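You operate a simulated robot arm through the tools that you are given. There is no shell and no other tool. Be economical: measure what you need, move in short steps, check, and stop when the job is done.

The job below is to be done with a simulated two-armed robot. You get a single attempt, and the scene is never put back.

JOB
Put the 40 mm spacer box from the deck by the long shaft on the shelf under the brown trolley. Put the return bracket on the front of the steel bench. Pull the parts drawer open. Any order will do. Set down upright: spacer box.

Only the result counts: the job must be done as asked and must still hold three seconds after the hand-in. Knocking over, shifting, dropping, spilling or breaking anything else fails it.

ROBOT AND FRAMES
Two 7-joint arms with fingered hands on one trunk, on a base that drives. Base frame: it is fixed to the floor where the robot stands at the start and does not move with it; the origin is under the middle of the robot, x ahead of it, y to its left, z up. Lengths are in cm, angles in degrees, forces in N, time in s.
The left shoulder is at the start at [4, 14.6, 115.4], the right one opposite. With the tool pointing down near the work surface each hand reaches from about 26 to 70 cm from the robot's upright axis, wherever it stands, measured 20 degrees to its own side. Places, roughly: front of the steel bench (24x44 cm) [342, -362, 92]; parts drawer [-30, 190, 70]; shelf under the brown trolley [-120, 50, 30]. Payload 4 kg a hand.
Tool frame (each hand has its own): the origin (TCP) lies between the finger pads and is the grasp point; the fingertips stand 2.6 cm ahead of it; z points along the fingers, y is the line along which they close. The gripper opens to 14.8 cm. The gripper's body begins 7.3 cm behind the TCP. The gripper is a hand of 3 fingers: y runs from the thumb to the fingers, the wrist lies at [0, 0, -22.4] in the tool frame, and closing takes about 1.5 s.
Orientation is told as [roll, pitch, yaw] about the base's x, y, z axes, in that order, counted from this pose: with the fingers straight down and closing along the base's y, the tool's x points along the base's -x, its y along +y and its z along -z.

CONTROLS
- The arms move only by the tool play_rows. It takes "left_commands", "right_commands" or both (then of equal length, played together; a hand with none holds still); each is a list that holds one entry, the list of rows, each a list of 7 numbers: the shift along the base's x, y, z in units of 150 mm (1.0 is 150 mm), then the turn, a rotation vector about the base's x, y, z in units of 180 degrees (1.0 is 180 degrees), then the gripper command, from -1 (fully open) to 1 (shut), values between in proportion. In form: [[[dx, dy, dz, ax, ay, az, gripper], ...]]. A call has 1 to 8 rows; each row is the pose to reach, as a shift and turn from the pose commanded when the call began. A call with a number of a shift or a turn outside -1 to 1 is refused whole. Rows are played at 5 a second. More than 5 cm and 8.6 degrees between two rows, or a gripper value outside its range, and nothing of the call is played. Where a pose cannot be reached the arm comes as near as it can. A force on the tool above 40 N (or 10 N above the force at the start of the call, whichever is more), or a blocked arm, ends the call early, and 0.2 s more pass. The fingers move at their own pace (about 10.8 cm/s each) and stop on an object; they squeeze with about 28 N. The grip force told is the motor's: it shows also when the fingers shut on nothing. Time passes only in rows, and 0.2 s behind the last, so rows that repeat a pose let the fingers close. The reply holds the time, the measured pose of the TCP, the force on the tool along the base axes, the opening and the grip force, in the units named above and with some noise, with the torque about the TCP (base axes, N m) and any sound that the robot's microphone picked up.
- Cameras (640 x 400 px; columns grow to the right, rows downward): "scene" is now at [9.17, -5.51, 138.18]; the picture's right is [-0.44, -0.90, 0.00], its down [-0.50, 0.24, -0.83] and it looks along [0.75, -0.36, -0.56] (base axes); focal length 259 px, centre (320, 200). "left" rides on the left gripper at [-6.8, -3.9, -9] in its tool frame; the picture's right is [0.50, -0.87, 0.00], its down [0.65, 0.38, -0.65] and it looks along [0.57, 0.33, 0.76] (tool axes); focal length 222 px, centre (320, 200). "right" rides on the right gripper at [6.8, -3.9, -9] in its tool frame; the picture's right is [0.50, 0.87, 0.00], its down [-0.66, 0.38, -0.65] and it looks along [-0.57, 0.33, 0.76] (tool axes); focal length 222 px, centre (320, 200).
- camera(camera): a new picture of that camera. The clock stands still meanwhile.
- move_column(by): slides the trunk up (or, below 0, down) by that many cm; the arms and the scene camera ride with it, the base frame stays. It gives what a move gives, with no picture.
- steer(legs): drives the robot by 1 to 6 legs, each [ahead, left, turn to the left] in cm, cm and degrees, along the robot's own axes; the way and the turn of a leg run together, so that a leg with both is an arc; at most 150 cm and 180 degrees a leg. The arms and the cameras ride along, it lands a little off, and it stops where it bumps. It gives what a move gives.
- preshape(shape, hand): the hand has 3 fingers and takes this shape, open, in about a second: jaw (thumb against the fingers, like two jaws); tri (thumb and two fingers); tip (a fingertip pinch); poke (one finger out to press); point (the index stretched); flat (the hand flat); cup (the hand cupped); fist (a fist). The gripper value then closes the fingers along that shape, each until it touches; the sizes above hold for jaw. It gives what a move gives, with no picture.
- head_to(pan, tilt): turns the head with the scene camera to pan (to the left, within 86 degrees either way) and tilt (down, from -29 to 69), counted from straight ahead of the robot. It gives what a move gives.
- measure_at(camera, pixels): there is no depth. For up to 12 entries [column, row, z] of the newest picture of that camera ("zoom" is the newest enlarged one), the place [x, y] in the base frame at which the ray of that pixel passes the height z, good to about 0.3 cm, but the place of the scene camera against the robot may be out by one fixed shift of up to 2.5 cm in any direction. The clock stands still meanwhile.
- enlarge(camera, box): a new picture of the part [left, top, right, bottom] of that camera's present view, enlarged. The clock stands still meanwhile.
- finish_job(): hands the job in; it is judged then, once.

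Keep the steps short. Do not move on a guess: measure, check each grasp and each placing, and mend mistakes. In all there are 110 turns and 100 pictures (those below and enlarged ones count). Leave the grippers open and the arms clear of the work at the hand-in unless told otherwise, and finish with a single line.

The tools are called after "Emit:" by a JSON object that holds its "name" and its "arguments". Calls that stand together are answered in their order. play_rows: Moves the arms, as the interface text tells. Its arguments: {"type":"object","properties":{"left_commands":{"type":"array","items":{"type":"array","items":{"type":"array","items":{"type":"number"}}}},"right_commands":{"type":"array","items":{"type":"array","items":{"type":"array","items":{"type":"number"}}}}},"required":[]} The other tools are called the same way: move_column (by) slides the trunk up or down; preshape (shape, hand) gives the hand a shape; steer (legs) drives the base; head_to (pan, tilt) turns the head that bears the scene camera; camera (camera) takes a picture; measure_at (camera, pixels) gives the place at which the rays of pixels pass given heights; enlarge (camera, box) takes an enlarged picture of a part of a camera's view; finish_job () hands the job in.

At the start:

```text
time_s: 0.0
left_position: [52.09, 0.34, 107.19]
left_tcp_rot: [0.0, 0.0, 0.1]
left_ft_force: [-0.1, 0.0, -0.2]
left_torque: [0.0, 0.0, -0.02]
left_width: 14.79
left_finger_force: 0.1
left_shape: jaw
right_position: [37.13, -52.06, 108.22]
right_tcp_rot: [-0.1, -0.1, 0.1]
right_ft_force: [-0.7, -0.1, -0.5]
right_torque: [0.01, 0.0, 0.0]
right_width: 14.77
right_finger_force: 0.1
right_shape: jaw
trunk travel left (down, up): [-32.5, 18.1]
robot x, y, heading: [0.04, -0.03, -0.0]
head pan, tilt: [-25.9, 33.8]
```

scene: 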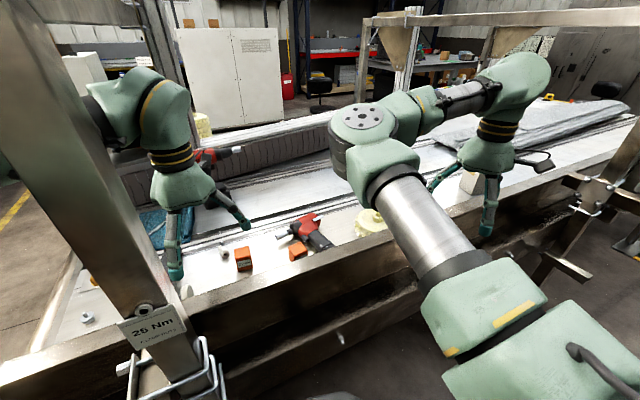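
right: 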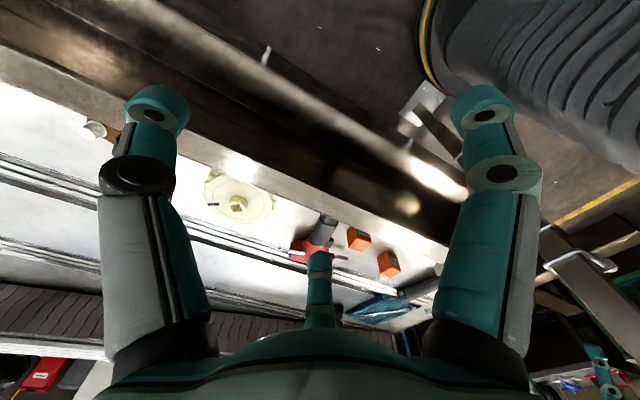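
left: 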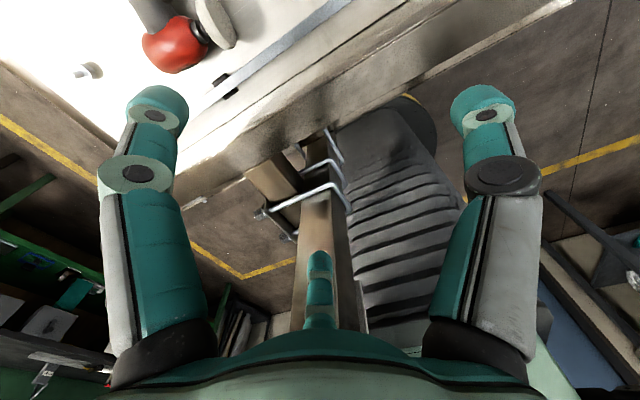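

I see two orange boxes near (243,259) and (298,251) on the deck. I'll enlarge this area and look around.

Emit:
{"name": "enlarge", "arguments": {"camera": "scene", "box": [180, 180, 420, 330]}}

Emit:
{"name": "enlarge", "arguments": {"camera": "right", "box": [180, 150, 480, 340]}}

```text
2.67 times, centred on (300, 255) of scene
```

zoom: 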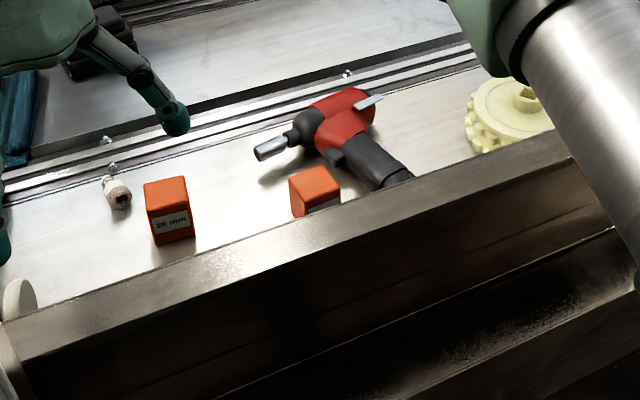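

```text
2.11 times, centred on (330, 245) of right
```

zoom: 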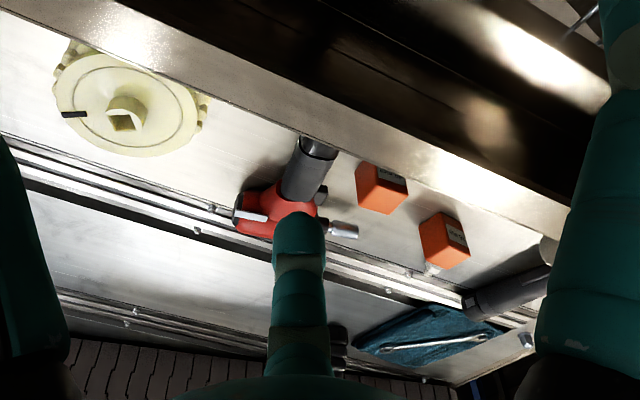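

One box reads about "25 mm". The other box's label needs reading, so I'll enlarge both more.

Emit:
{"name": "enlarge", "arguments": {"camera": "scene", "box": [225, 235, 321, 295]}}

Emit:
{"name": "enlarge", "arguments": {"camera": "right", "box": [335, 215, 415, 285]}}

Emit:
{"name": "head_to", "arguments": {"pan": -70, "tilt": 35}}

Emit:
{"name": "camera", "arguments": {"camera": "scene"}}

Emit:
{"name": "head_to", "arguments": {"pan": 30, "tilt": 35}}

Emit:
{"name": "camera", "arguments": {"camera": "scene"}}

Emit:
{"name": "head_to", "arguments": {"pan": 84, "tilt": 30}}

Emit:
{"name": "camera", "arguments": {"camera": "scene"}}

```text
6.67 times, centred on (273, 265) of scene
```

zoom: 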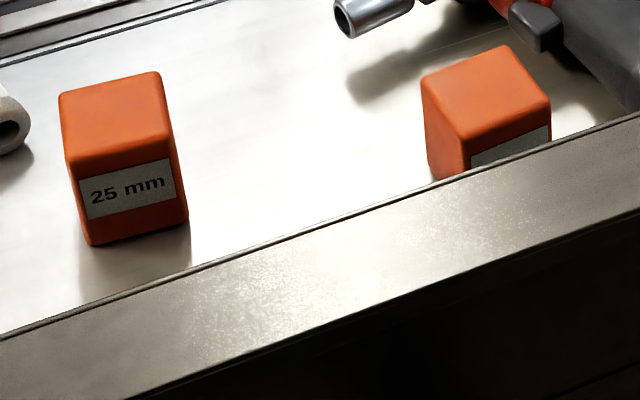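

```text
5.71 times, centred on (375, 250) of right
```

zoom: 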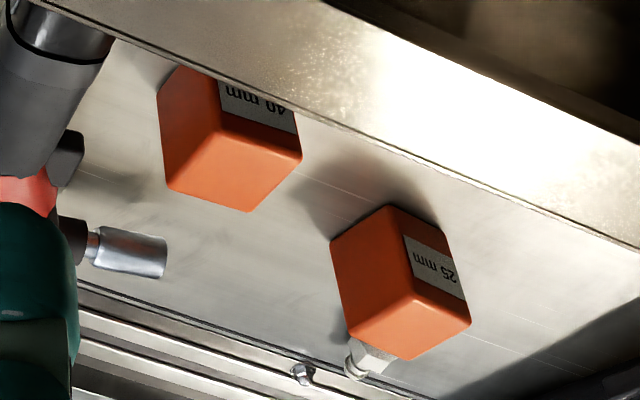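

```text
time_s: 1.1
left_position: [52.1, 0.37, 107.18]
left_tcp_rot: [0.0, 0.0, 0.2]
left_ft_force: [0.5, -0.9, 0.6]
left_torque: [0.01, 0.01, 0.02]
left_width: 14.79
left_finger_force: 0.1
left_shape: jaw
right_position: [37.16, -52.13, 108.2]
right_tcp_rot: [0.0, 0.0, 0.0]
right_ft_force: [-1.3, 0.3, 0.4]
right_torque: [0.01, 0.0, -0.04]
right_width: 14.79
right_finger_force: 0.0
right_shape: jaw
trunk travel left (down, up): [-32.5, 18.1]
robot x, y, heading: [0.08, 0.13, -0.1]
head pan, tilt: [-70.0, 35.0]
```

```text
92 pictures are left
```

scene: 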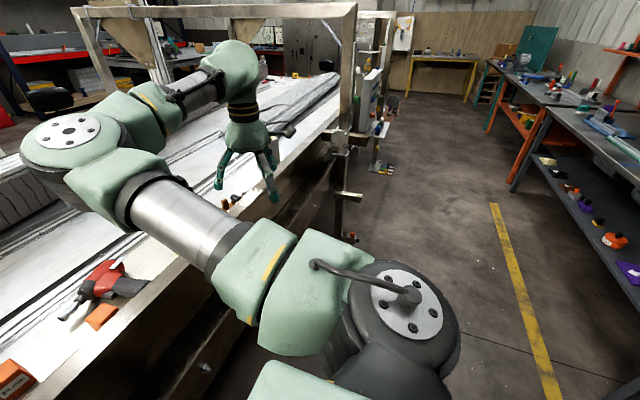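

```text
time_s: 2.9
left_position: [52.1, 0.41, 107.17]
left_tcp_rot: [0.0, 0.0, 0.2]
left_ft_force: [-0.1, 0.6, -0.8]
left_torque: [-0.01, 0.01, 0.02]
left_width: 14.78
left_finger_force: 0.0
left_shape: jaw
right_position: [37.23, -52.05, 108.29]
right_tcp_rot: [-0.1, 0.0, -0.1]
right_ft_force: [1.1, 0.0, 0.4]
right_torque: [-0.01, 0.01, -0.02]
right_width: 14.79
right_finger_force: 0.1
right_shape: jaw
trunk travel left (down, up): [-32.5, 18.1]
robot x, y, heading: [0.15, 0.26, 0.1]
head pan, tilt: [30.0, 35.0]
```

```text
91 pictures are left
```

scene: 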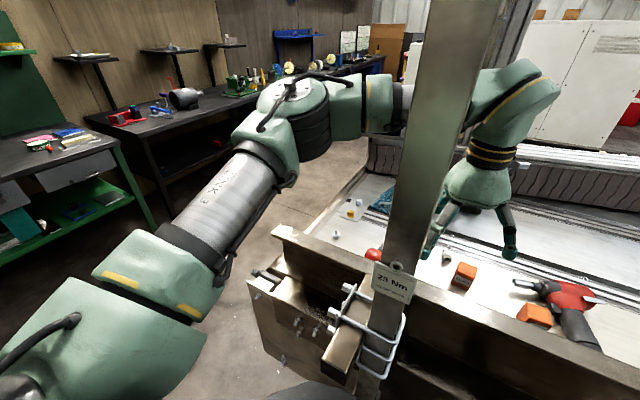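

```text
time_s: 4.1
left_position: [52.1, 0.4, 107.17]
left_tcp_rot: [0.0, 0.0, 0.1]
left_ft_force: [0.1, 0.5, -0.5]
left_torque: [0.03, 0.03, -0.01]
left_width: 14.77
left_finger_force: 0.1
left_shape: jaw
right_position: [37.06, -52.09, 108.23]
right_tcp_rot: [0.0, -0.1, 0.0]
right_ft_force: [-0.5, 0.1, 0.0]
right_torque: [0.03, 0.02, 0.01]
right_width: 14.78
right_finger_force: 0.0
right_shape: jaw
trunk travel left (down, up): [-32.5, 18.1]
robot x, y, heading: [0.01, 0.0, -0.0]
head pan, tilt: [84.0, 30.0]
```

```text
90 pictures are left
```

scene: 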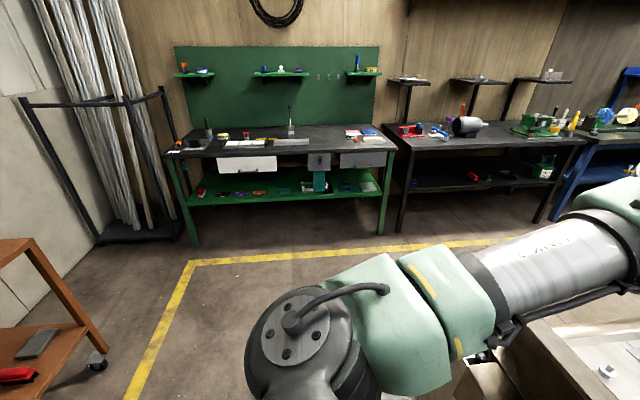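

The 40 mm box is the right-hand one, near (298,251) in the first view, tight behind the rim. Next I'll look closer for the bracket and measure the box.

Emit:
{"name": "head_to", "arguments": {"pan": 0, "tilt": 45}}

Emit:
{"name": "camera", "arguments": {"camera": "scene"}}

Emit:
{"name": "head_to", "arguments": {"pan": -60, "tilt": 20}}

Emit:
{"name": "enlarge", "arguments": {"camera": "scene", "box": [200, 80, 480, 280]}}

Emit:
{"name": "head_to", "arguments": {"pan": -20, "tilt": 10}}

Emit:
{"name": "camera", "arguments": {"camera": "scene"}}

```text
time_s: 5.7
left_position: [52.14, 0.38, 107.23]
left_tcp_rot: [0.1, 0.0, 0.2]
left_ft_force: [-0.3, -0.5, 0.1]
left_torque: [0.0, -0.02, 0.0]
left_width: 14.81
left_finger_force: 0.1
left_shape: jaw
right_position: [37.09, -52.03, 108.22]
right_tcp_rot: [0.1, -0.1, 0.0]
right_ft_force: [-1.5, -0.1, 0.6]
right_torque: [-0.03, 0.0, 0.02]
right_width: 14.76
right_finger_force: 0.1
right_shape: jaw
trunk travel left (down, up): [-32.5, 18.1]
robot x, y, heading: [-0.14, -0.25, -0.2]
head pan, tilt: [0.0, 45.0]
```

```text
89 pictures are left
```

scene: 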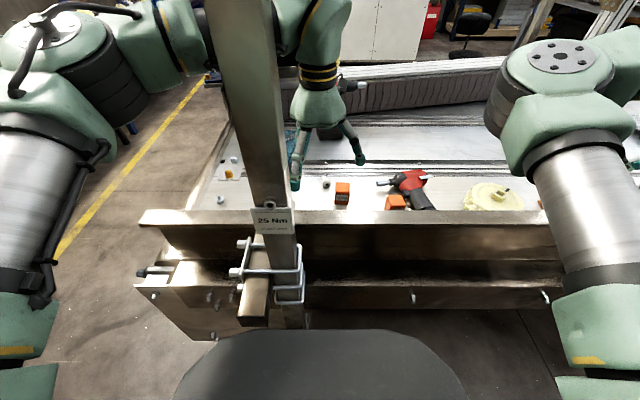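

```text
time_s: 7.0
left_position: [52.18, 0.38, 107.25]
left_tcp_rot: [0.1, 0.0, 0.1]
left_ft_force: [-0.5, 0.0, -0.5]
left_torque: [-0.03, -0.01, 0.0]
left_width: 14.8
left_finger_force: 0.1
left_shape: jaw
right_position: [37.1, -52.06, 108.21]
right_tcp_rot: [0.1, 0.1, 0.0]
right_ft_force: [-0.2, -0.6, 0.4]
right_torque: [-0.02, 0.05, -0.03]
right_width: 14.8
right_finger_force: 0.0
right_shape: jaw
trunk travel left (down, up): [-32.5, 18.1]
robot x, y, heading: [-0.03, 0.06, -0.3]
head pan, tilt: [-60.0, 20.0]
```

```text
2.00 times, centred on (340, 180) of scene
```

zoom: 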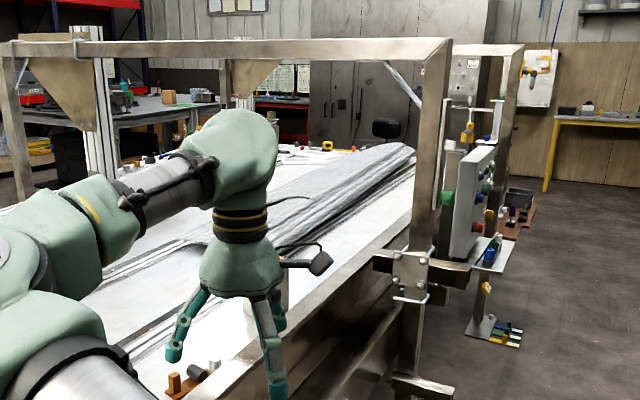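

```text
time_s: 8.1
left_position: [52.21, 0.32, 107.24]
left_tcp_rot: [-0.1, 0.0, 0.1]
left_ft_force: [0.2, 0.5, -0.9]
left_torque: [0.01, -0.01, 0.02]
left_width: 14.78
left_finger_force: 0.0
left_shape: jaw
right_position: [37.08, -52.06, 108.23]
right_tcp_rot: [-0.1, -0.1, 0.0]
right_ft_force: [-0.1, 0.5, 0.3]
right_torque: [0.0, 0.03, 0.03]
right_width: 14.79
right_finger_force: 0.1
right_shape: jaw
trunk travel left (down, up): [-32.5, 18.1]
robot x, y, heading: [-0.03, -0.02, -0.2]
head pan, tilt: [-20.0, 10.0]
```

```text
87 pictures are left
```

scene: 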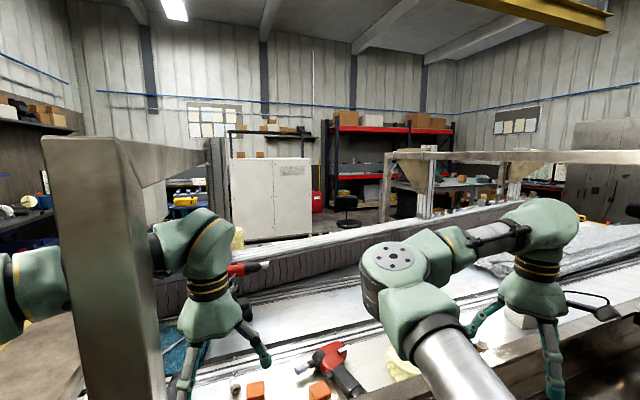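

I need geometry: measuring the 40 mm box's top corners and base in the right wrist view, along with the deck reference.

Emit:
{"name": "camera", "arguments": {"camera": "right"}}

Emit:
{"name": "enlarge", "arguments": {"camera": "right", "box": [335, 215, 415, 285]}}

Emit:
{"name": "measure_at", "arguments": {"camera": "zoom", "pixels": [[168, 185, 80], [225, 130, 80], [302, 158, 80], [248, 210, 80], [345, 310, 80], [405, 275, 80], [470, 320, 80], [410, 358, 80], [332, 245, 75], [390, 205, 75], [160, 85, 75], [300, 115, 85]]}}

Emit:
{"name": "head_to", "arguments": {"pan": -10, "tilt": 50}}

Emit:
{"name": "enlarge", "arguments": {"camera": "scene", "box": [240, 120, 440, 240]}}

```text
86 pictures are left
```

right: 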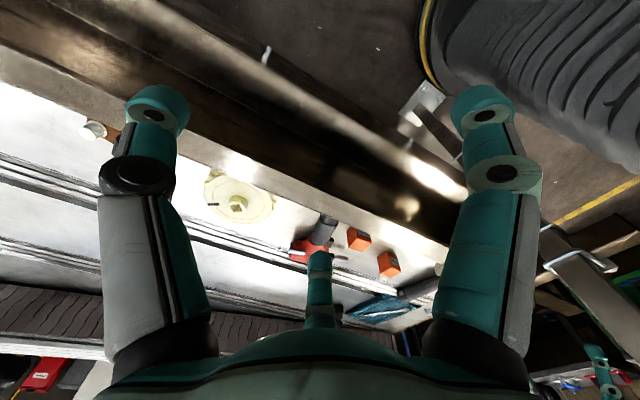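

```text
5.71 times, centred on (375, 250) of right
```

zoom: 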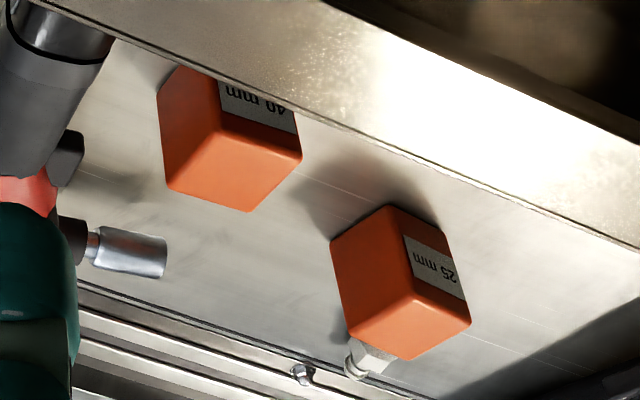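

```text
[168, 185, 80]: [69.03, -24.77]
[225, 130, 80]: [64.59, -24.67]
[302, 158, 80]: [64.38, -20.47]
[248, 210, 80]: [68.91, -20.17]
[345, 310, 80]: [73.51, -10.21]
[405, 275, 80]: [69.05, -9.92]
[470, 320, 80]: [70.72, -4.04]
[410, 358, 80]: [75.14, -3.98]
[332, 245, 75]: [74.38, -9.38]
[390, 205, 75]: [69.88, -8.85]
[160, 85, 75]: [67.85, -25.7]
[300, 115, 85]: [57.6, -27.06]
```

```text
time_s: 9.1
left_position: [52.12, 0.34, 107.24]
left_tcp_rot: [0.0, -0.1, 0.2]
left_ft_force: [-0.6, -0.1, 0.0]
left_torque: [-0.02, 0.02, -0.02]
left_width: 14.82
left_finger_force: 0.1
left_shape: jaw
right_position: [37.1, -52.1, 108.14]
right_tcp_rot: [0.1, 0.0, 0.0]
right_ft_force: [0.0, 1.1, -0.2]
right_torque: [0.02, 0.0, -0.05]
right_width: 14.79
right_finger_force: 0.0
right_shape: jaw
trunk travel left (down, up): [-32.5, 18.1]
robot x, y, heading: [-0.08, 0.03, -0.0]
head pan, tilt: [-10.0, 50.0]
```

```text
3.20 times, centred on (340, 180) of scene
```

zoom: 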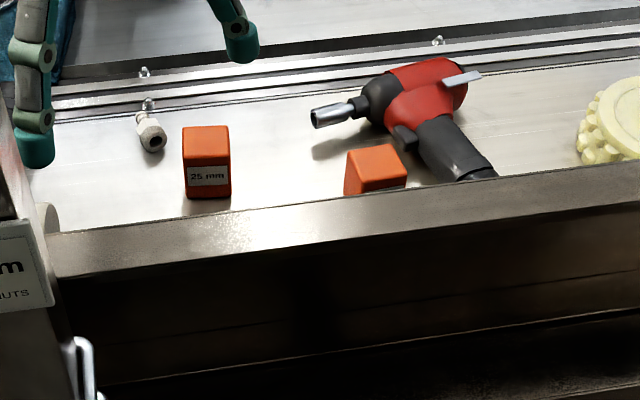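

Box top is near [67,-22.5], aligned with the axes. Before choosing a grasp angle, I'll look at the trolley shelf (behind-left) and preview the hand's partially closed shape.

Emit:
{"name": "head_to", "arguments": {"pan": 86, "tilt": 30}}

Emit:
{"name": "enlarge", "arguments": {"camera": "scene", "box": [0, 200, 200, 400]}}

Emit:
{"name": "play_rows", "arguments": {"right_commands": [[[0, 0, 0, 0, 0, 0, 0.1], [0, 0, 0, 0, 0, 0, 0.1], [0, 0, 0, 0, 0, 0, 0.1], [0, 0, 0, 0, 0, 0, 0.1]]]}}

Emit:
{"name": "camera", "arguments": {"camera": "right"}}

```text
time_s: 10.8
left_position: [52.13, 0.4, 107.26]
left_tcp_rot: [0.1, 0.0, 0.2]
left_ft_force: [0.8, -0.8, 0.1]
left_torque: [0.01, -0.01, 0.02]
left_width: 14.77
left_finger_force: 0.1
left_shape: jaw
right_position: [37.16, -52.13, 108.22]
right_tcp_rot: [0.0, 0.1, -0.1]
right_ft_force: [0.0, -0.9, -1.5]
right_torque: [-0.06, 0.0, -0.03]
right_width: 14.8
right_finger_force: 0.1
right_shape: jaw
trunk travel left (down, up): [-32.5, 18.1]
robot x, y, heading: [0.36, -0.12, 0.1]
head pan, tilt: [85.9, 30.0]
```

```text
2.00 times, centred on (100, 300) of scene
```

zoom: 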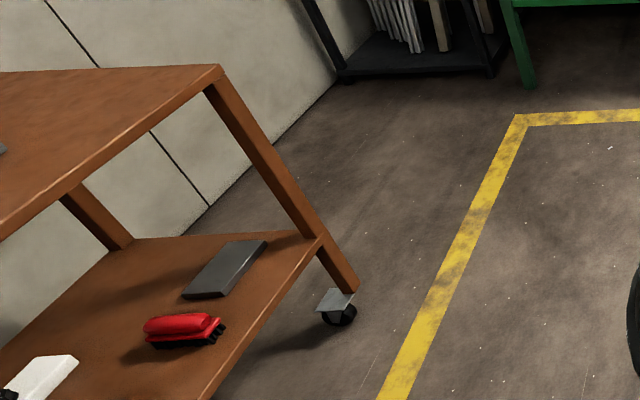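

```text
time_s: 11.8
left_position: [52.09, 0.4, 107.27]
left_tcp_rot: [0.0, -0.1, 0.1]
left_ft_force: [-0.3, 0.3, 0.6]
left_torque: [0.0, -0.03, 0.0]
left_width: 14.77
left_finger_force: 0.1
left_shape: jaw
right_position: [37.23, -52.05, 108.19]
right_tcp_rot: [0.0, 0.0, 0.0]
right_ft_force: [-0.9, 0.2, -0.8]
right_torque: [0.01, 0.0, -0.03]
right_width: 6.7
right_finger_force: 0.1
right_shape: jaw
trunk travel left (down, up): [-32.5, 18.1]
robot x, y, heading: [0.11, 0.33, 0.0]
head pan, tilt: [85.9, 30.0]
```

```text
82 pictures are left
```

right: 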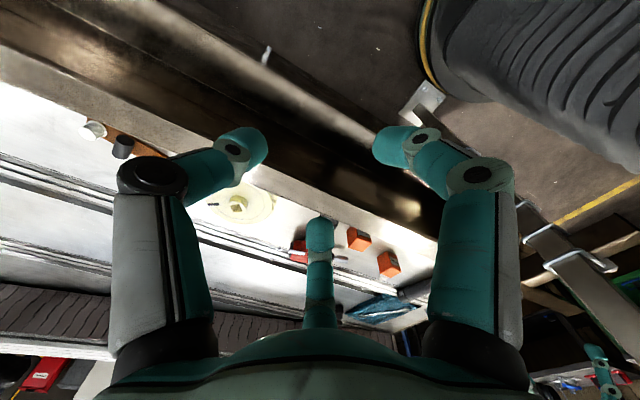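

Measuring the trolley: shelf corner, front edge, items and table-top corner.

Emit:
{"name": "enlarge", "arguments": {"camera": "scene", "box": [0, 200, 200, 400]}}

Emit:
{"name": "measure_at", "arguments": {"camera": "zoom", "pixels": [[340, 325, 0], [320, 238, 30], [222, 66, 70], [222, 66, 76], [222, 66, 82], [218, 399, 30], [265, 242, 30], [185, 297, 30], [150, 345, 30], [220, 340, 30], [120, 240, 30], [0, 240, 75]]}}

```text
2.00 times, centred on (100, 300) of scene
```

zoom: 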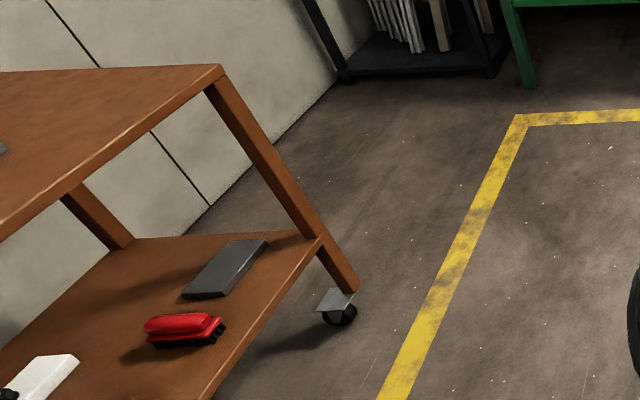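

```text
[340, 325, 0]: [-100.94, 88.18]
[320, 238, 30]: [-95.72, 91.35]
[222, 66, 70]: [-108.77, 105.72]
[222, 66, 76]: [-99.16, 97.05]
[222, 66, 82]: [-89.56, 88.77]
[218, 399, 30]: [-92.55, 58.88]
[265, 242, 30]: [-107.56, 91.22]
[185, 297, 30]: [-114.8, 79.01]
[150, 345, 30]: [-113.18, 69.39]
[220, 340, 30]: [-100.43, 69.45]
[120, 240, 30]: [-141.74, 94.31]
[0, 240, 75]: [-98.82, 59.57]
```

Trolley shelf's front edge is at x≈-95 and the underside of its top at ~z 74, so there is decent clearance. Now measuring where the fingertips are at this opening.

Emit:
{"name": "measure_at", "arguments": {"camera": "right", "pixels": [[255, 148, 105.6], [385, 148, 105.6], [320, 225, 105.6], [425, 135, 108.2], [230, 145, 108.2], [320, 245, 108.2], [160, 375, 75], [565, 240, 85]]}}

Emit:
{"name": "preshape", "arguments": {"shape": "tip", "hand": "right"}}

Emit:
{"name": "camera", "arguments": {"camera": "right"}}

```text
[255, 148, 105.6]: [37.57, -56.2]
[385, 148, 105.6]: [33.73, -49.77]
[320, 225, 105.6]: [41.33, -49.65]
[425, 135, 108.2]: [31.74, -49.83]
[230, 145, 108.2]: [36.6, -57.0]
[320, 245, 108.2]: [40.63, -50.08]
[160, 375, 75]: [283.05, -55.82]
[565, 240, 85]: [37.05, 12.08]
```

```text
time_s: 12.7
left_position: [52.06, 0.42, 107.31]
left_tcp_rot: [0.0, 0.0, 0.2]
left_ft_force: [0.0, 0.2, 0.3]
left_torque: [0.02, 0.0, 0.03]
left_width: 14.81
left_finger_force: 0.1
left_shape: jaw
right_position: [37.03, -52.18, 108.16]
right_tcp_rot: [0.0, 0.0, 0.0]
right_ft_force: [0.4, 0.3, 0.5]
right_torque: [-0.03, 0.01, 0.0]
right_width: 14.8
right_finger_force: 0.1
right_shape: tip
trunk travel left (down, up): [-32.5, 18.1]
robot x, y, heading: [0.15, 0.12, -0.0]
head pan, tilt: [85.9, 30.0]
```

```text
80 pictures are left
```

right: 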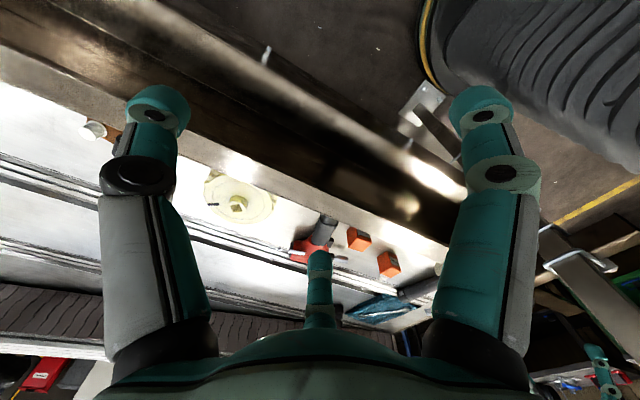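

The three fingers look like a chuck at this opening. I'll close fully in the air (jaw) to see how they meet.

Emit:
{"name": "preshape", "arguments": {"shape": "jaw", "hand": "right"}}

Emit:
{"name": "play_rows", "arguments": {"right_commands": [[[0, 0, 0, 0, 0, 0, 0.5], [0, 0, 0, 0, 0, 0, 0.5], [0, 0, 0, 0, 0, 0, 0.5], [0, 0, 0, 0, 0, 0, 0.5], [0, 0, 0, 0, 0, 0, 0.5], [0, 0, 0, 0, 0, 0, 0.5]]]}}

Emit:
{"name": "camera", "arguments": {"camera": "right"}}

Emit:
{"name": "head_to", "arguments": {"pan": -50, "tilt": 25}}

Emit:
{"name": "camera", "arguments": {"camera": "scene"}}

```text
time_s: 13.6
left_position: [52.05, 0.42, 107.3]
left_tcp_rot: [0.0, 0.1, 0.1]
left_ft_force: [-0.3, 0.3, -0.5]
left_torque: [0.0, -0.02, -0.02]
left_width: 14.8
left_finger_force: 0.0
left_shape: jaw
right_position: [37.08, -52.08, 108.24]
right_tcp_rot: [0.0, 0.0, 0.0]
right_ft_force: [-0.6, 0.4, -0.9]
right_torque: [0.0, -0.01, 0.03]
right_width: 14.78
right_finger_force: 0.0
right_shape: jaw
trunk travel left (down, up): [-32.5, 18.1]
robot x, y, heading: [0.07, 0.15, 0.0]
head pan, tilt: [85.9, 30.0]
```

```text
time_s: 15.0
left_position: [52.16, 0.26, 107.33]
left_tcp_rot: [0.0, 0.1, 0.1]
left_ft_force: [0.2, -0.2, -0.8]
left_torque: [0.01, 0.02, -0.02]
left_width: 14.78
left_finger_force: 0.0
left_shape: jaw
right_position: [37.1, -51.96, 108.26]
right_tcp_rot: [0.1, 0.0, 0.0]
right_ft_force: [-1.4, -0.2, 0.6]
right_torque: [0.0, 0.0, -0.01]
right_width: 3.71
right_finger_force: 0.2
right_shape: jaw
trunk travel left (down, up): [-32.5, 18.1]
robot x, y, heading: [-0.31, 0.55, -0.1]
head pan, tilt: [85.9, 30.0]
```

```text
79 pictures are left
```

right: 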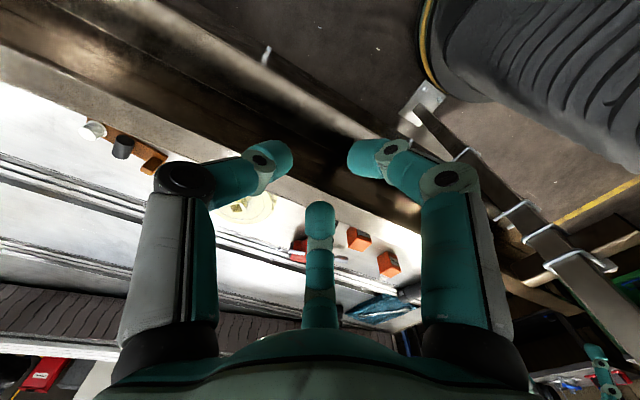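

```text
time_s: 17.2
left_position: [52.13, 0.35, 107.18]
left_tcp_rot: [0.0, 0.0, 0.2]
left_ft_force: [0.2, -0.2, 0.5]
left_torque: [0.02, 0.0, 0.0]
left_width: 14.77
left_finger_force: 0.0
left_shape: jaw
right_position: [37.09, -52.07, 108.11]
right_tcp_rot: [0.0, 0.0, 0.0]
right_ft_force: [0.1, 0.2, -0.1]
right_torque: [0.01, 0.02, -0.01]
right_width: 3.74
right_finger_force: 0.0
right_shape: jaw
trunk travel left (down, up): [-32.5, 18.1]
robot x, y, heading: [-0.18, -0.24, 0.0]
head pan, tilt: [-50.0, 25.0]
```

```text
78 pictures are left
```

scene: 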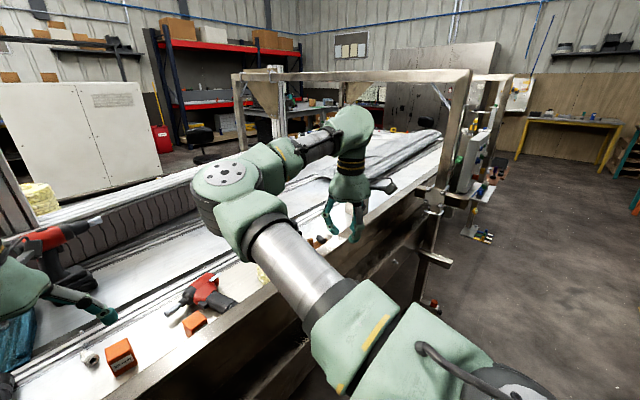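

In jaw, the fingers stay splayed. Checking how "tip" closes.

Emit:
{"name": "preshape", "arguments": {"shape": "tip", "hand": "right"}}

Emit:
{"name": "play_rows", "arguments": {"right_commands": [[[0, 0, 0, 0, 0, 0, 0.5], [0, 0, 0, 0, 0, 0, 0.5], [0, 0, 0, 0, 0, 0, 0.5], [0, 0, 0, 0, 0, 0, 0.5], [0, 0, 0, 0, 0, 0, 0.5], [0, 0, 0, 0, 0, 0, 0.5]]]}}

Emit:
{"name": "camera", "arguments": {"camera": "right"}}

Emit:
{"name": "preshape", "arguments": {"shape": "tri", "hand": "right"}}

Emit:
{"name": "play_rows", "arguments": {"right_commands": [[[0, 0, 0, 0, 0, 0, 0.5], [0, 0, 0, 0, 0, 0, 0.5], [0, 0, 0, 0, 0, 0, 0.5], [0, 0, 0, 0, 0, 0, 0.5], [0, 0, 0, 0, 0, 0, 0.5], [0, 0, 0, 0, 0, 0, 0.5]]]}}

Emit:
{"name": "camera", "arguments": {"camera": "right"}}

```text
time_s: 18.1
left_position: [52.03, 0.4, 107.2]
left_tcp_rot: [0.0, 0.0, 0.2]
left_ft_force: [0.2, 0.1, -0.3]
left_torque: [-0.01, -0.03, 0.01]
left_width: 14.79
left_finger_force: 0.0
left_shape: jaw
right_position: [37.16, -52.02, 108.23]
right_tcp_rot: [0.0, 0.0, 0.0]
right_ft_force: [0.2, 0.1, 0.0]
right_torque: [0.0, -0.01, 0.03]
right_width: 14.8
right_finger_force: 0.1
right_shape: tip
trunk travel left (down, up): [-32.5, 18.1]
robot x, y, heading: [0.14, -0.1, 0.1]
head pan, tilt: [-50.0, 25.0]
```

```text
time_s: 19.5
left_position: [52.07, 0.47, 107.31]
left_tcp_rot: [0.0, -0.1, 0.1]
left_ft_force: [0.2, 0.4, 0.1]
left_torque: [-0.01, 0.0, 0.02]
left_width: 14.8
left_finger_force: 0.1
left_shape: jaw
right_position: [37.1, -52.12, 108.22]
right_tcp_rot: [0.0, 0.0, 0.1]
right_ft_force: [-0.9, 0.3, -0.3]
right_torque: [-0.02, 0.01, -0.03]
right_width: 3.75
right_finger_force: 0.1
right_shape: tip
trunk travel left (down, up): [-32.5, 18.1]
robot x, y, heading: [0.01, -0.12, 0.1]
head pan, tilt: [-50.0, 25.0]
```

```text
77 pictures are left
```

right: 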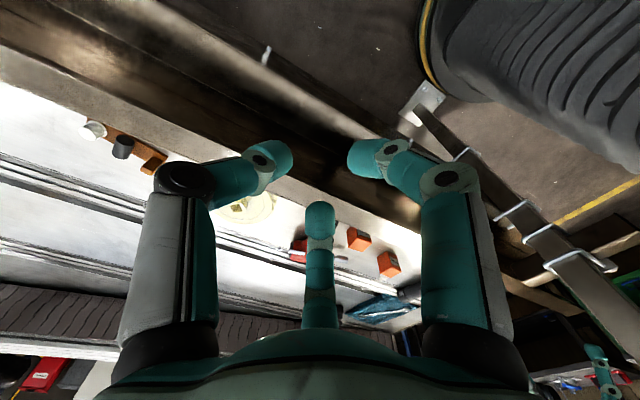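

```text
time_s: 20.4
left_position: [52.11, 0.36, 107.3]
left_tcp_rot: [0.1, 0.0, 0.2]
left_ft_force: [0.4, -0.6, -0.8]
left_torque: [0.03, 0.0, 0.0]
left_width: 14.78
left_finger_force: 0.1
left_shape: jaw
right_position: [37.25, -52.05, 108.16]
right_tcp_rot: [0.0, 0.0, -0.1]
right_ft_force: [1.0, -0.2, -0.7]
right_torque: [0.02, -0.02, -0.03]
right_width: 14.77
right_finger_force: 0.1
right_shape: tri
trunk travel left (down, up): [-32.5, 18.1]
robot x, y, heading: [-0.01, 0.0, -0.1]
head pan, tilt: [-50.0, 25.0]
```

```text
time_s: 21.8
left_position: [52.1, 0.43, 107.2]
left_tcp_rot: [-0.1, 0.0, 0.1]
left_ft_force: [0.2, 0.6, 1.6]
left_torque: [0.02, 0.01, 0.0]
left_width: 14.79
left_finger_force: 0.1
left_shape: jaw
right_position: [37.08, -52.13, 108.15]
right_tcp_rot: [0.0, 0.0, 0.1]
right_ft_force: [0.5, -0.2, 0.4]
right_torque: [0.01, -0.01, -0.01]
right_width: 3.76
right_finger_force: 0.0
right_shape: tri
trunk travel left (down, up): [-32.5, 18.1]
robot x, y, heading: [0.41, 0.33, -0.4]
head pan, tilt: [-50.0, 25.0]
```

```text
76 pictures are left
```

right: 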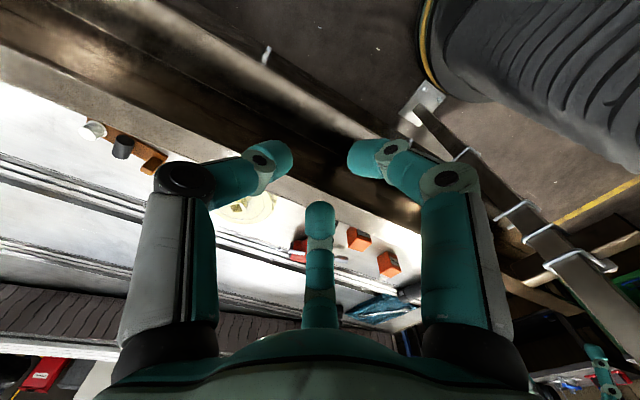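

All shapes look the same, so I'll use jaw. Now I'll check the brown item with the grey knob at (125,145) in the wrist view, a candidate for the return bracket.

Emit:
{"name": "preshape", "arguments": {"shape": "jaw", "hand": "right"}}

Emit:
{"name": "play_rows", "arguments": {"right_commands": [[[0, 0, 0, 0, 0, 0, 0.1], [0, 0, 0, 0, 0, 0, 0.1], [0.2, 0, 0.0, 0, 0, 0, 0.1], [0.4, 0.1, 0, 0, 0, 0, 0.1]]]}}

Emit:
{"name": "enlarge", "arguments": {"camera": "right", "box": [40, 80, 200, 180]}}

Emit:
{"name": "head_to", "arguments": {"pan": -66, "tilt": 28}}

Emit:
{"name": "enlarge", "arguments": {"camera": "scene", "box": [180, 100, 440, 260]}}

```text
time_s: 22.7
left_position: [52.12, 0.23, 107.17]
left_tcp_rot: [0.0, 0.0, 0.1]
left_ft_force: [0.4, 0.5, 0.1]
left_torque: [0.02, 0.0, -0.01]
left_width: 14.82
left_finger_force: 0.0
left_shape: jaw
right_position: [37.09, -52.19, 108.29]
right_tcp_rot: [0.0, -0.1, 0.0]
right_ft_force: [0.1, 0.3, 0.1]
right_torque: [0.03, 0.03, 0.02]
right_width: 14.77
right_finger_force: 0.0
right_shape: jaw
trunk travel left (down, up): [-32.5, 18.1]
robot x, y, heading: [0.54, -0.07, -0.0]
head pan, tilt: [-50.0, 25.0]
```

```text
time_s: 23.7
left_position: [52.12, 0.36, 107.12]
left_tcp_rot: [-0.1, 0.1, 0.2]
left_ft_force: [0.1, 0.1, -0.8]
left_torque: [-0.02, 0.0, -0.06]
left_width: 14.79
left_finger_force: 0.0
left_shape: jaw
right_position: [43.15, -50.42, 108.24]
right_tcp_rot: [-0.1, 0.1, 0.0]
right_ft_force: [0.9, -0.1, 0.4]
right_torque: [-0.02, 0.01, 0.01]
right_width: 6.7
right_finger_force: 0.0
right_shape: jaw
trunk travel left (down, up): [-32.5, 18.1]
robot x, y, heading: [0.24, -0.05, 0.1]
head pan, tilt: [-50.0, 25.0]
```

```text
4.00 times, centred on (120, 130) of right
```

zoom: 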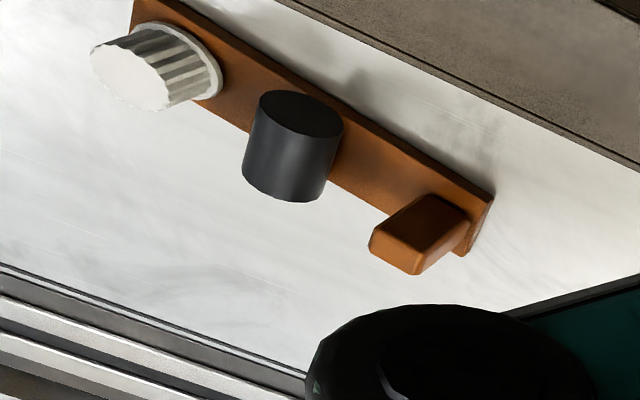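

```text
time_s: 24.5
left_position: [52.19, 0.33, 107.27]
left_tcp_rot: [0.0, 0.0, 0.1]
left_ft_force: [-0.2, 0.5, -0.5]
left_torque: [0.01, 0.02, 0.01]
left_width: 14.8
left_finger_force: 0.1
left_shape: jaw
right_position: [43.05, -50.65, 108.23]
right_tcp_rot: [0.1, 0.0, 0.0]
right_ft_force: [-0.1, -0.7, -0.5]
right_torque: [-0.01, 0.0, 0.02]
right_width: 6.69
right_finger_force: 0.1
right_shape: jaw
trunk travel left (down, up): [-32.5, 18.1]
robot x, y, heading: [0.18, -0.03, -0.1]
head pan, tilt: [-66.0, 28.0]
```

```text
2.46 times, centred on (310, 180) of scene
```

zoom: 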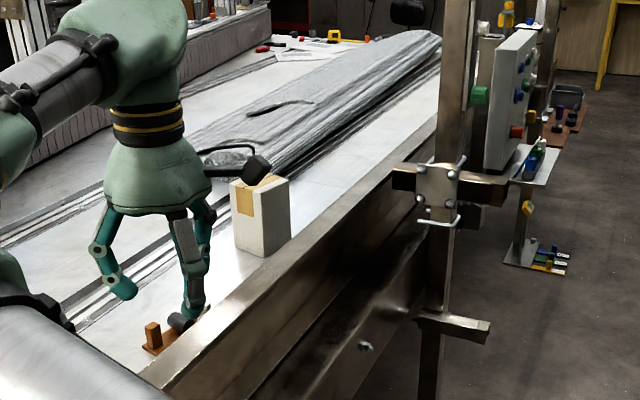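

That strip carries three pegs; I'll return to identifying it. First the 40 mm box: moving the right hand toward it with a 30° forward tilt (helps for reach and for the shelf later).

Emit:
{"name": "play_rows", "arguments": {"right_commands": [[[0.13, 0.15, 0, 0, -0.03, 0, 0.1], [0.27, 0.3, 0, 0, -0.06, 0, 0.1], [0.4, 0.45, -0.05, 0, -0.09, 0, 0.1], [0.53, 0.6, -0.1, 0, -0.12, 0, 0.1], [0.67, 0.75, -0.2, 0, -0.15, 0, 0.1], [0.8, 0.9, -0.3, 0, -0.1667, 0, 0.1]]]}}

Emit:
{"name": "play_rows", "arguments": {"right_commands": [[[0.15, 0.2, -0.1, 0, 0, 0, 0.1], [0.3, 0.4, -0.2, 0, 0, 0, 0.1], [0.45, 0.6, -0.3, 0, 0, 0, 0.1], [0.6, 0.8, -0.4, 0, 0, 0, 0.1], [0.7, 0.95, -0.5, 0, 0, 0, 0.1], [0.7, 0.95, -0.5, 0, 0, 0, 0.1]]]}}

Emit:
{"name": "camera", "arguments": {"camera": "right"}}

Emit:
{"name": "head_to", "arguments": {"pan": -15, "tilt": 45}}

Emit:
{"name": "camera", "arguments": {"camera": "scene"}}

```text
time_s: 25.9
left_position: [52.13, 0.47, 107.15]
left_tcp_rot: [-0.1, 0.1, 0.0]
left_ft_force: [0.9, 0.0, 0.5]
left_torque: [0.02, -0.01, -0.02]
left_width: 14.79
left_finger_force: 0.1
left_shape: jaw
right_position: [55.1, -37.01, 103.65]
right_tcp_rot: [-0.1, -30.2, 0.0]
right_ft_force: [-0.2, 0.0, -1.0]
right_torque: [0.0, 0.02, -0.02]
right_width: 6.71
right_finger_force: 0.1
right_shape: jaw
trunk travel left (down, up): [-32.5, 18.1]
robot x, y, heading: [0.09, 0.02, -0.1]
head pan, tilt: [-66.0, 28.0]
```

```text
time_s: 27.3
left_position: [52.01, 0.36, 107.21]
left_tcp_rot: [0.0, 0.0, 0.2]
left_ft_force: [0.2, 0.6, 0.3]
left_torque: [-0.03, 0.0, 0.01]
left_width: 14.79
left_finger_force: 0.1
left_shape: jaw
right_position: [65.64, -22.84, 96.31]
right_tcp_rot: [0.0, -29.9, 0.0]
right_ft_force: [0.5, -0.8, -0.2]
right_torque: [0.0, 0.04, 0.02]
right_width: 6.69
right_finger_force: 0.0
right_shape: jaw
trunk travel left (down, up): [-32.5, 18.1]
robot x, y, heading: [0.38, -0.18, 0.1]
head pan, tilt: [-66.0, 28.0]
```

```text
73 pictures are left
```

right: 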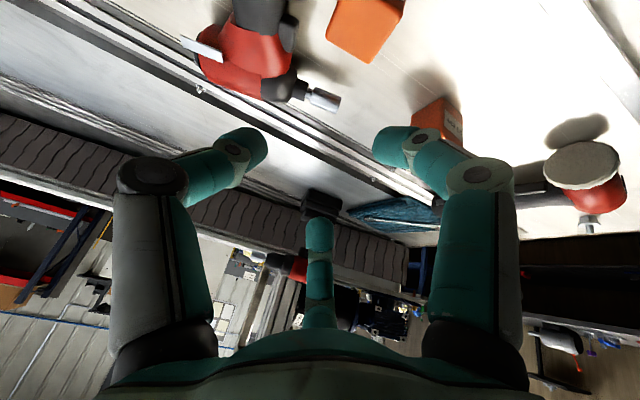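

```text
time_s: 28.5
left_position: [52.13, 0.4, 107.15]
left_tcp_rot: [0.0, 0.0, 0.1]
left_ft_force: [-0.2, -0.4, -0.2]
left_torque: [0.02, 0.02, -0.01]
left_width: 14.79
left_finger_force: 0.1
left_shape: jaw
right_position: [65.47, -22.79, 96.32]
right_tcp_rot: [-0.1, -30.1, 0.0]
right_ft_force: [0.3, 0.1, -0.8]
right_torque: [0.02, 0.0, 0.0]
right_width: 6.71
right_finger_force: 0.0
right_shape: jaw
trunk travel left (down, up): [-32.5, 18.1]
robot x, y, heading: [0.08, 0.35, -0.2]
head pan, tilt: [-15.0, 45.0]
```

```text
72 pictures are left
```

scene: 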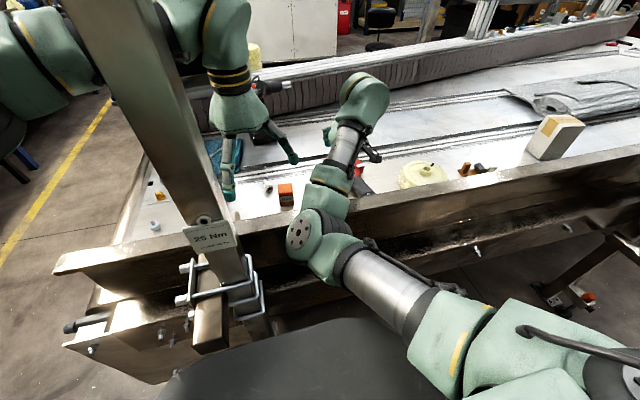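

The box is at (365,28) in the wrist view. I'll enlarge it and measure for triangulation.

Emit:
{"name": "enlarge", "arguments": {"camera": "right", "box": [180, 0, 420, 140]}}

Emit:
{"name": "enlarge", "arguments": {"camera": "scene", "box": [240, 140, 480, 290]}}

```text
2.67 times, centred on (300, 70) of right
```

zoom: 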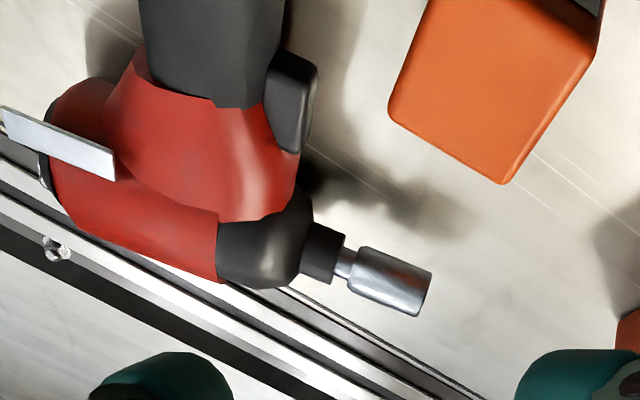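

```text
2.67 times, centred on (360, 215) of scene
```

zoom: 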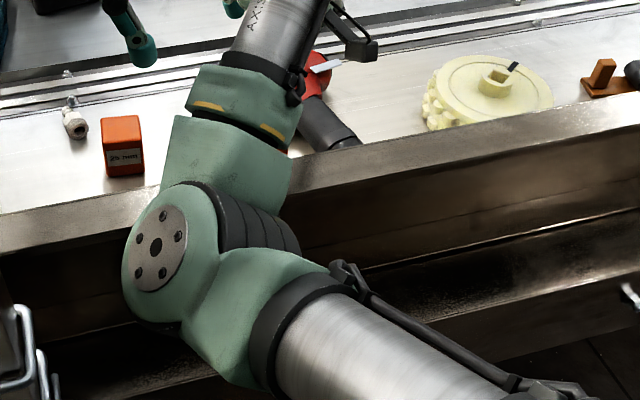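

Emit:
{"name": "measure_at", "arguments": {"camera": "right", "pixels": [[325.5, 43.1, 80], [325.5, 43.1, 78], [368.6, 68.6, 80], [368.6, 68.6, 78], [402.4, 18.8, 80], [402.4, 18.8, 78], [342, 110, 76], [295, 20, 78]]}}

```text
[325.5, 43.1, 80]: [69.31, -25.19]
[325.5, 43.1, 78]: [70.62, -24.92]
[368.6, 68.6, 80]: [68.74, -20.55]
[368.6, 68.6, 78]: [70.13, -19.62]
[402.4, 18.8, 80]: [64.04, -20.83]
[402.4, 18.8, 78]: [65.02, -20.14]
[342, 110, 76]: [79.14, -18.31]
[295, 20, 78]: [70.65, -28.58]
```

Both views agree: top at z≈80, box x 64.2–69.1, y -25 to -20.4. Lining up at [66.8,-22.5] and descending to just above it, then checking.

Emit:
{"name": "play_rows", "arguments": {"right_commands": [[[0.08, 0.025, -0.1, 0, 0, 0, 0.1], [0.08, 0.025, -0.25, 0, 0, 0, 0.1], [0.08, 0.025, -0.4, 0, 0, 0, 0.1], [0.08, 0.025, -0.55, 0, 0, 0, 0.1], [0.08, 0.025, -0.68, 0, 0, 0, 0.1], [0.08, 0.025, -0.78, 0, 0, 0, 0.1]]]}}

Emit:
{"name": "camera", "arguments": {"camera": "right"}}

Emit:
{"name": "camera", "arguments": {"camera": "scene"}}

```text
time_s: 29.9
left_position: [52.14, 0.23, 107.36]
left_tcp_rot: [0.0, 0.0, 0.2]
left_ft_force: [-0.6, 0.6, -0.9]
left_torque: [-0.02, 0.0, 0.01]
left_width: 14.8
left_finger_force: 0.1
left_shape: jaw
right_position: [67.47, -24.17, 85.57]
right_tcp_rot: [-0.7, -31.0, -1.1]
right_ft_force: [-0.4, 0.7, -0.3]
right_torque: [0.01, 0.04, 0.03]
right_width: 6.68
right_finger_force: 0.1
right_shape: jaw
trunk travel left (down, up): [-32.5, 18.1]
robot x, y, heading: [0.25, -0.04, -0.1]
head pan, tilt: [-15.0, 45.0]
```

```text
69 pictures are left
```

right: 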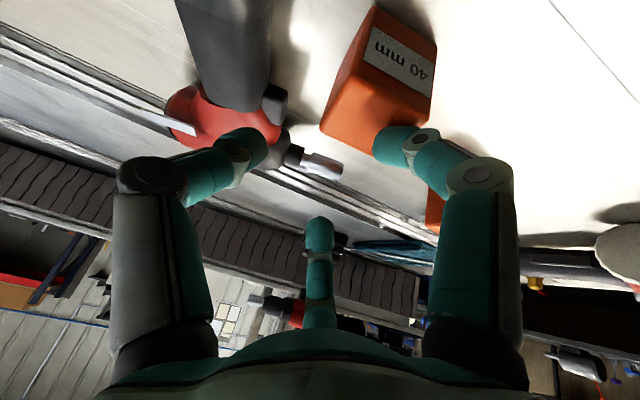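

```text
68 pictures are left
```

scene: 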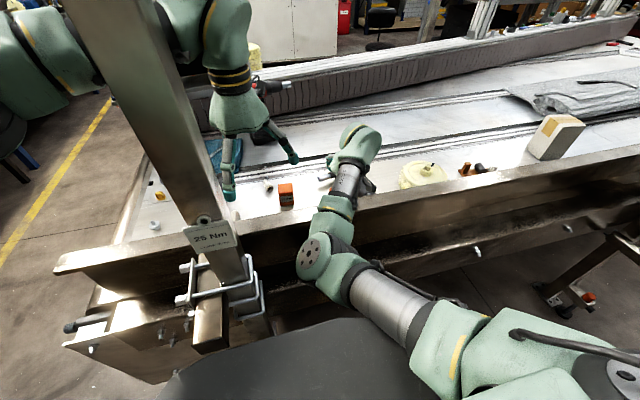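

The arm drifted off target (67.5,-24.2 instead of 66.8,-22.5): the 30° tilt can't be reached lower down. I'll raise a bit and cut the tilt to 15°.

Emit:
{"name": "play_rows", "arguments": {"right_commands": [[[0, 0, 0.2, 0, 0, 0, 0.1], [0, 0, 0.3, 0, 0.03, 0, 0.1], [0, 0, 0.3, 0, 0.06, 0, 0.1], [0, 0, 0.3, 0, 0.0833, 0, 0.1], [0, 0, 0.3, 0, 0.0833, 0, 0.1]]]}}

Emit:
{"name": "play_rows", "arguments": {"right_commands": [[[0, 0, -0.1, 0, 0, 0, 0.1], [0, 0, -0.2, 0, 0, 0, 0.1], [0, 0, -0.3, 0, 0, 0, 0.1], [0, 0, -0.3, 0, 0, 0, 0.1]]]}}

Emit:
{"name": "camera", "arguments": {"camera": "right"}}

```text
time_s: 31.1
left_position: [52.04, 0.3, 107.24]
left_tcp_rot: [-0.1, 0.0, 0.2]
left_ft_force: [0.4, 0.4, 0.0]
left_torque: [-0.02, -0.01, 0.01]
left_width: 14.75
left_finger_force: 0.0
left_shape: jaw
right_position: [66.8, -22.39, 88.92]
right_tcp_rot: [0.1, -14.9, 0.0]
right_ft_force: [-0.5, 0.3, -0.5]
right_torque: [0.03, 0.02, 0.02]
right_width: 6.66
right_finger_force: 0.1
right_shape: jaw
trunk travel left (down, up): [-32.5, 18.1]
robot x, y, heading: [-0.06, -0.09, -0.1]
head pan, tilt: [-15.0, 45.0]
```

```text
time_s: 32.1
left_position: [52.12, 0.42, 107.24]
left_tcp_rot: [0.0, 0.0, 0.1]
left_ft_force: [0.7, -0.2, 0.4]
left_torque: [-0.05, 0.02, -0.03]
left_width: 14.79
left_finger_force: 0.0
left_shape: jaw
right_position: [66.8, -22.57, 84.52]
right_tcp_rot: [0.1, -15.0, 0.0]
right_ft_force: [-0.5, -0.2, -0.1]
right_torque: [0.01, 0.01, 0.01]
right_width: 6.72
right_finger_force: 0.1
right_shape: jaw
trunk travel left (down, up): [-32.5, 18.1]
robot x, y, heading: [0.19, 0.06, 0.2]
head pan, tilt: [-15.0, 45.0]
```

```text
67 pictures are left
```

right: 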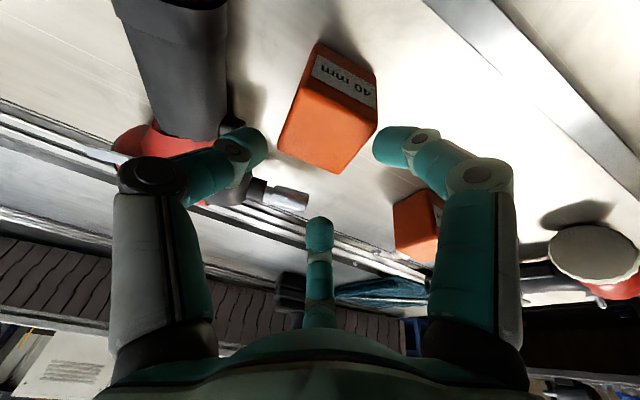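

Reached exactly. Verifying the box top corners from here, including the driver's handle edge and the rim edge.

Emit:
{"name": "measure_at", "arguments": {"camera": "right", "pixels": [[300, 90, 80], [377, 110, 80], [335, 174, 80], [279, 150, 80], [228, 100, 78], [225, 30, 78], [470, 50, 75], [440, 10, 80]]}}

```text
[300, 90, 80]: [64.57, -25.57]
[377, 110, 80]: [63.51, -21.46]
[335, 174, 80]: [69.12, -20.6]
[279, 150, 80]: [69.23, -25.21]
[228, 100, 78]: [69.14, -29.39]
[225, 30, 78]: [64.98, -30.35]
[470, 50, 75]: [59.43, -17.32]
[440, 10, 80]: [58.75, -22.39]
```

Box centre ≈[66.6,-23]. Shifting 0.4 cm and lowering to z≈78.6, then closing.

Emit:
{"name": "play_rows", "arguments": {"right_commands": [[[0, -0.03, -0.1, 0, 0, 0, 0.1], [0, -0.03, -0.2, 0, 0, 0, 0.1], [0, -0.03, -0.3, 0, 0, 0, 0.1], [0, -0.03, -0.39, 0, 0, 0, 0.1], [0, -0.03, -0.39, 0, 0, 0, 0.1]]]}}

Emit:
{"name": "play_rows", "arguments": {"right_commands": [[[0, 0, 0, 0, 0, 0, 0.3], [0, 0, 0, 0, 0, 0, 0.5], [0, 0, 0, 0, 0, 0, 0.7], [0, 0, 0, 0, 0, 0, 0.9], [0, 0, 0, 0, 0, 0, 1], [0, 0, 0, 0, 0, 0, 1], [0, 0, 0, 0, 0, 0, 1], [0, 0, 0, 0, 0, 0, 1]]]}}

Emit:
{"name": "camera", "arguments": {"camera": "right"}}

```text
time_s: 33.3
left_position: [52.23, 0.3, 107.27]
left_tcp_rot: [0.0, 0.0, 0.1]
left_ft_force: [-0.3, 0.1, 0.6]
left_torque: [-0.02, 0.0, -0.01]
left_width: 14.8
left_finger_force: 0.1
left_shape: jaw
right_position: [66.76, -22.96, 78.62]
right_tcp_rot: [0.0, -15.0, -0.2]
right_ft_force: [-0.7, 0.0, 3.2]
right_torque: [0.08, 0.08, -0.01]
right_width: 6.7
right_finger_force: 0.3
right_shape: jaw
trunk travel left (down, up): [-32.5, 18.1]
robot x, y, heading: [0.16, -0.1, -0.2]
head pan, tilt: [-15.0, 45.0]
```

```text
time_s: 35.1
left_position: [52.1, 0.37, 107.21]
left_tcp_rot: [0.1, 0.0, 0.2]
left_ft_force: [0.1, -0.6, -0.2]
left_torque: [0.02, 0.01, 0.0]
left_width: 14.81
left_finger_force: 0.2
left_shape: jaw
right_position: [66.92, -22.85, 78.58]
right_tcp_rot: [0.1, -15.0, 0.1]
right_ft_force: [-0.2, 0.7, 0.8]
right_torque: [0.0, 0.1, 0.0]
right_width: 4.16
right_finger_force: 27.7
right_shape: jaw
trunk travel left (down, up): [-32.5, 18.1]
robot x, y, heading: [0.2, -0.23, -0.2]
head pan, tilt: [-15.0, 45.0]
```

```text
66 pictures are left
```

right: 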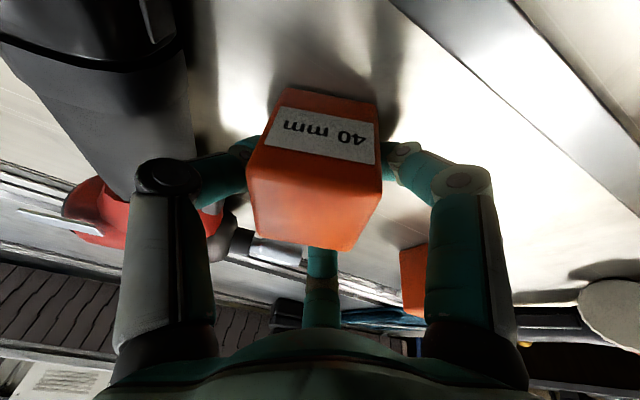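

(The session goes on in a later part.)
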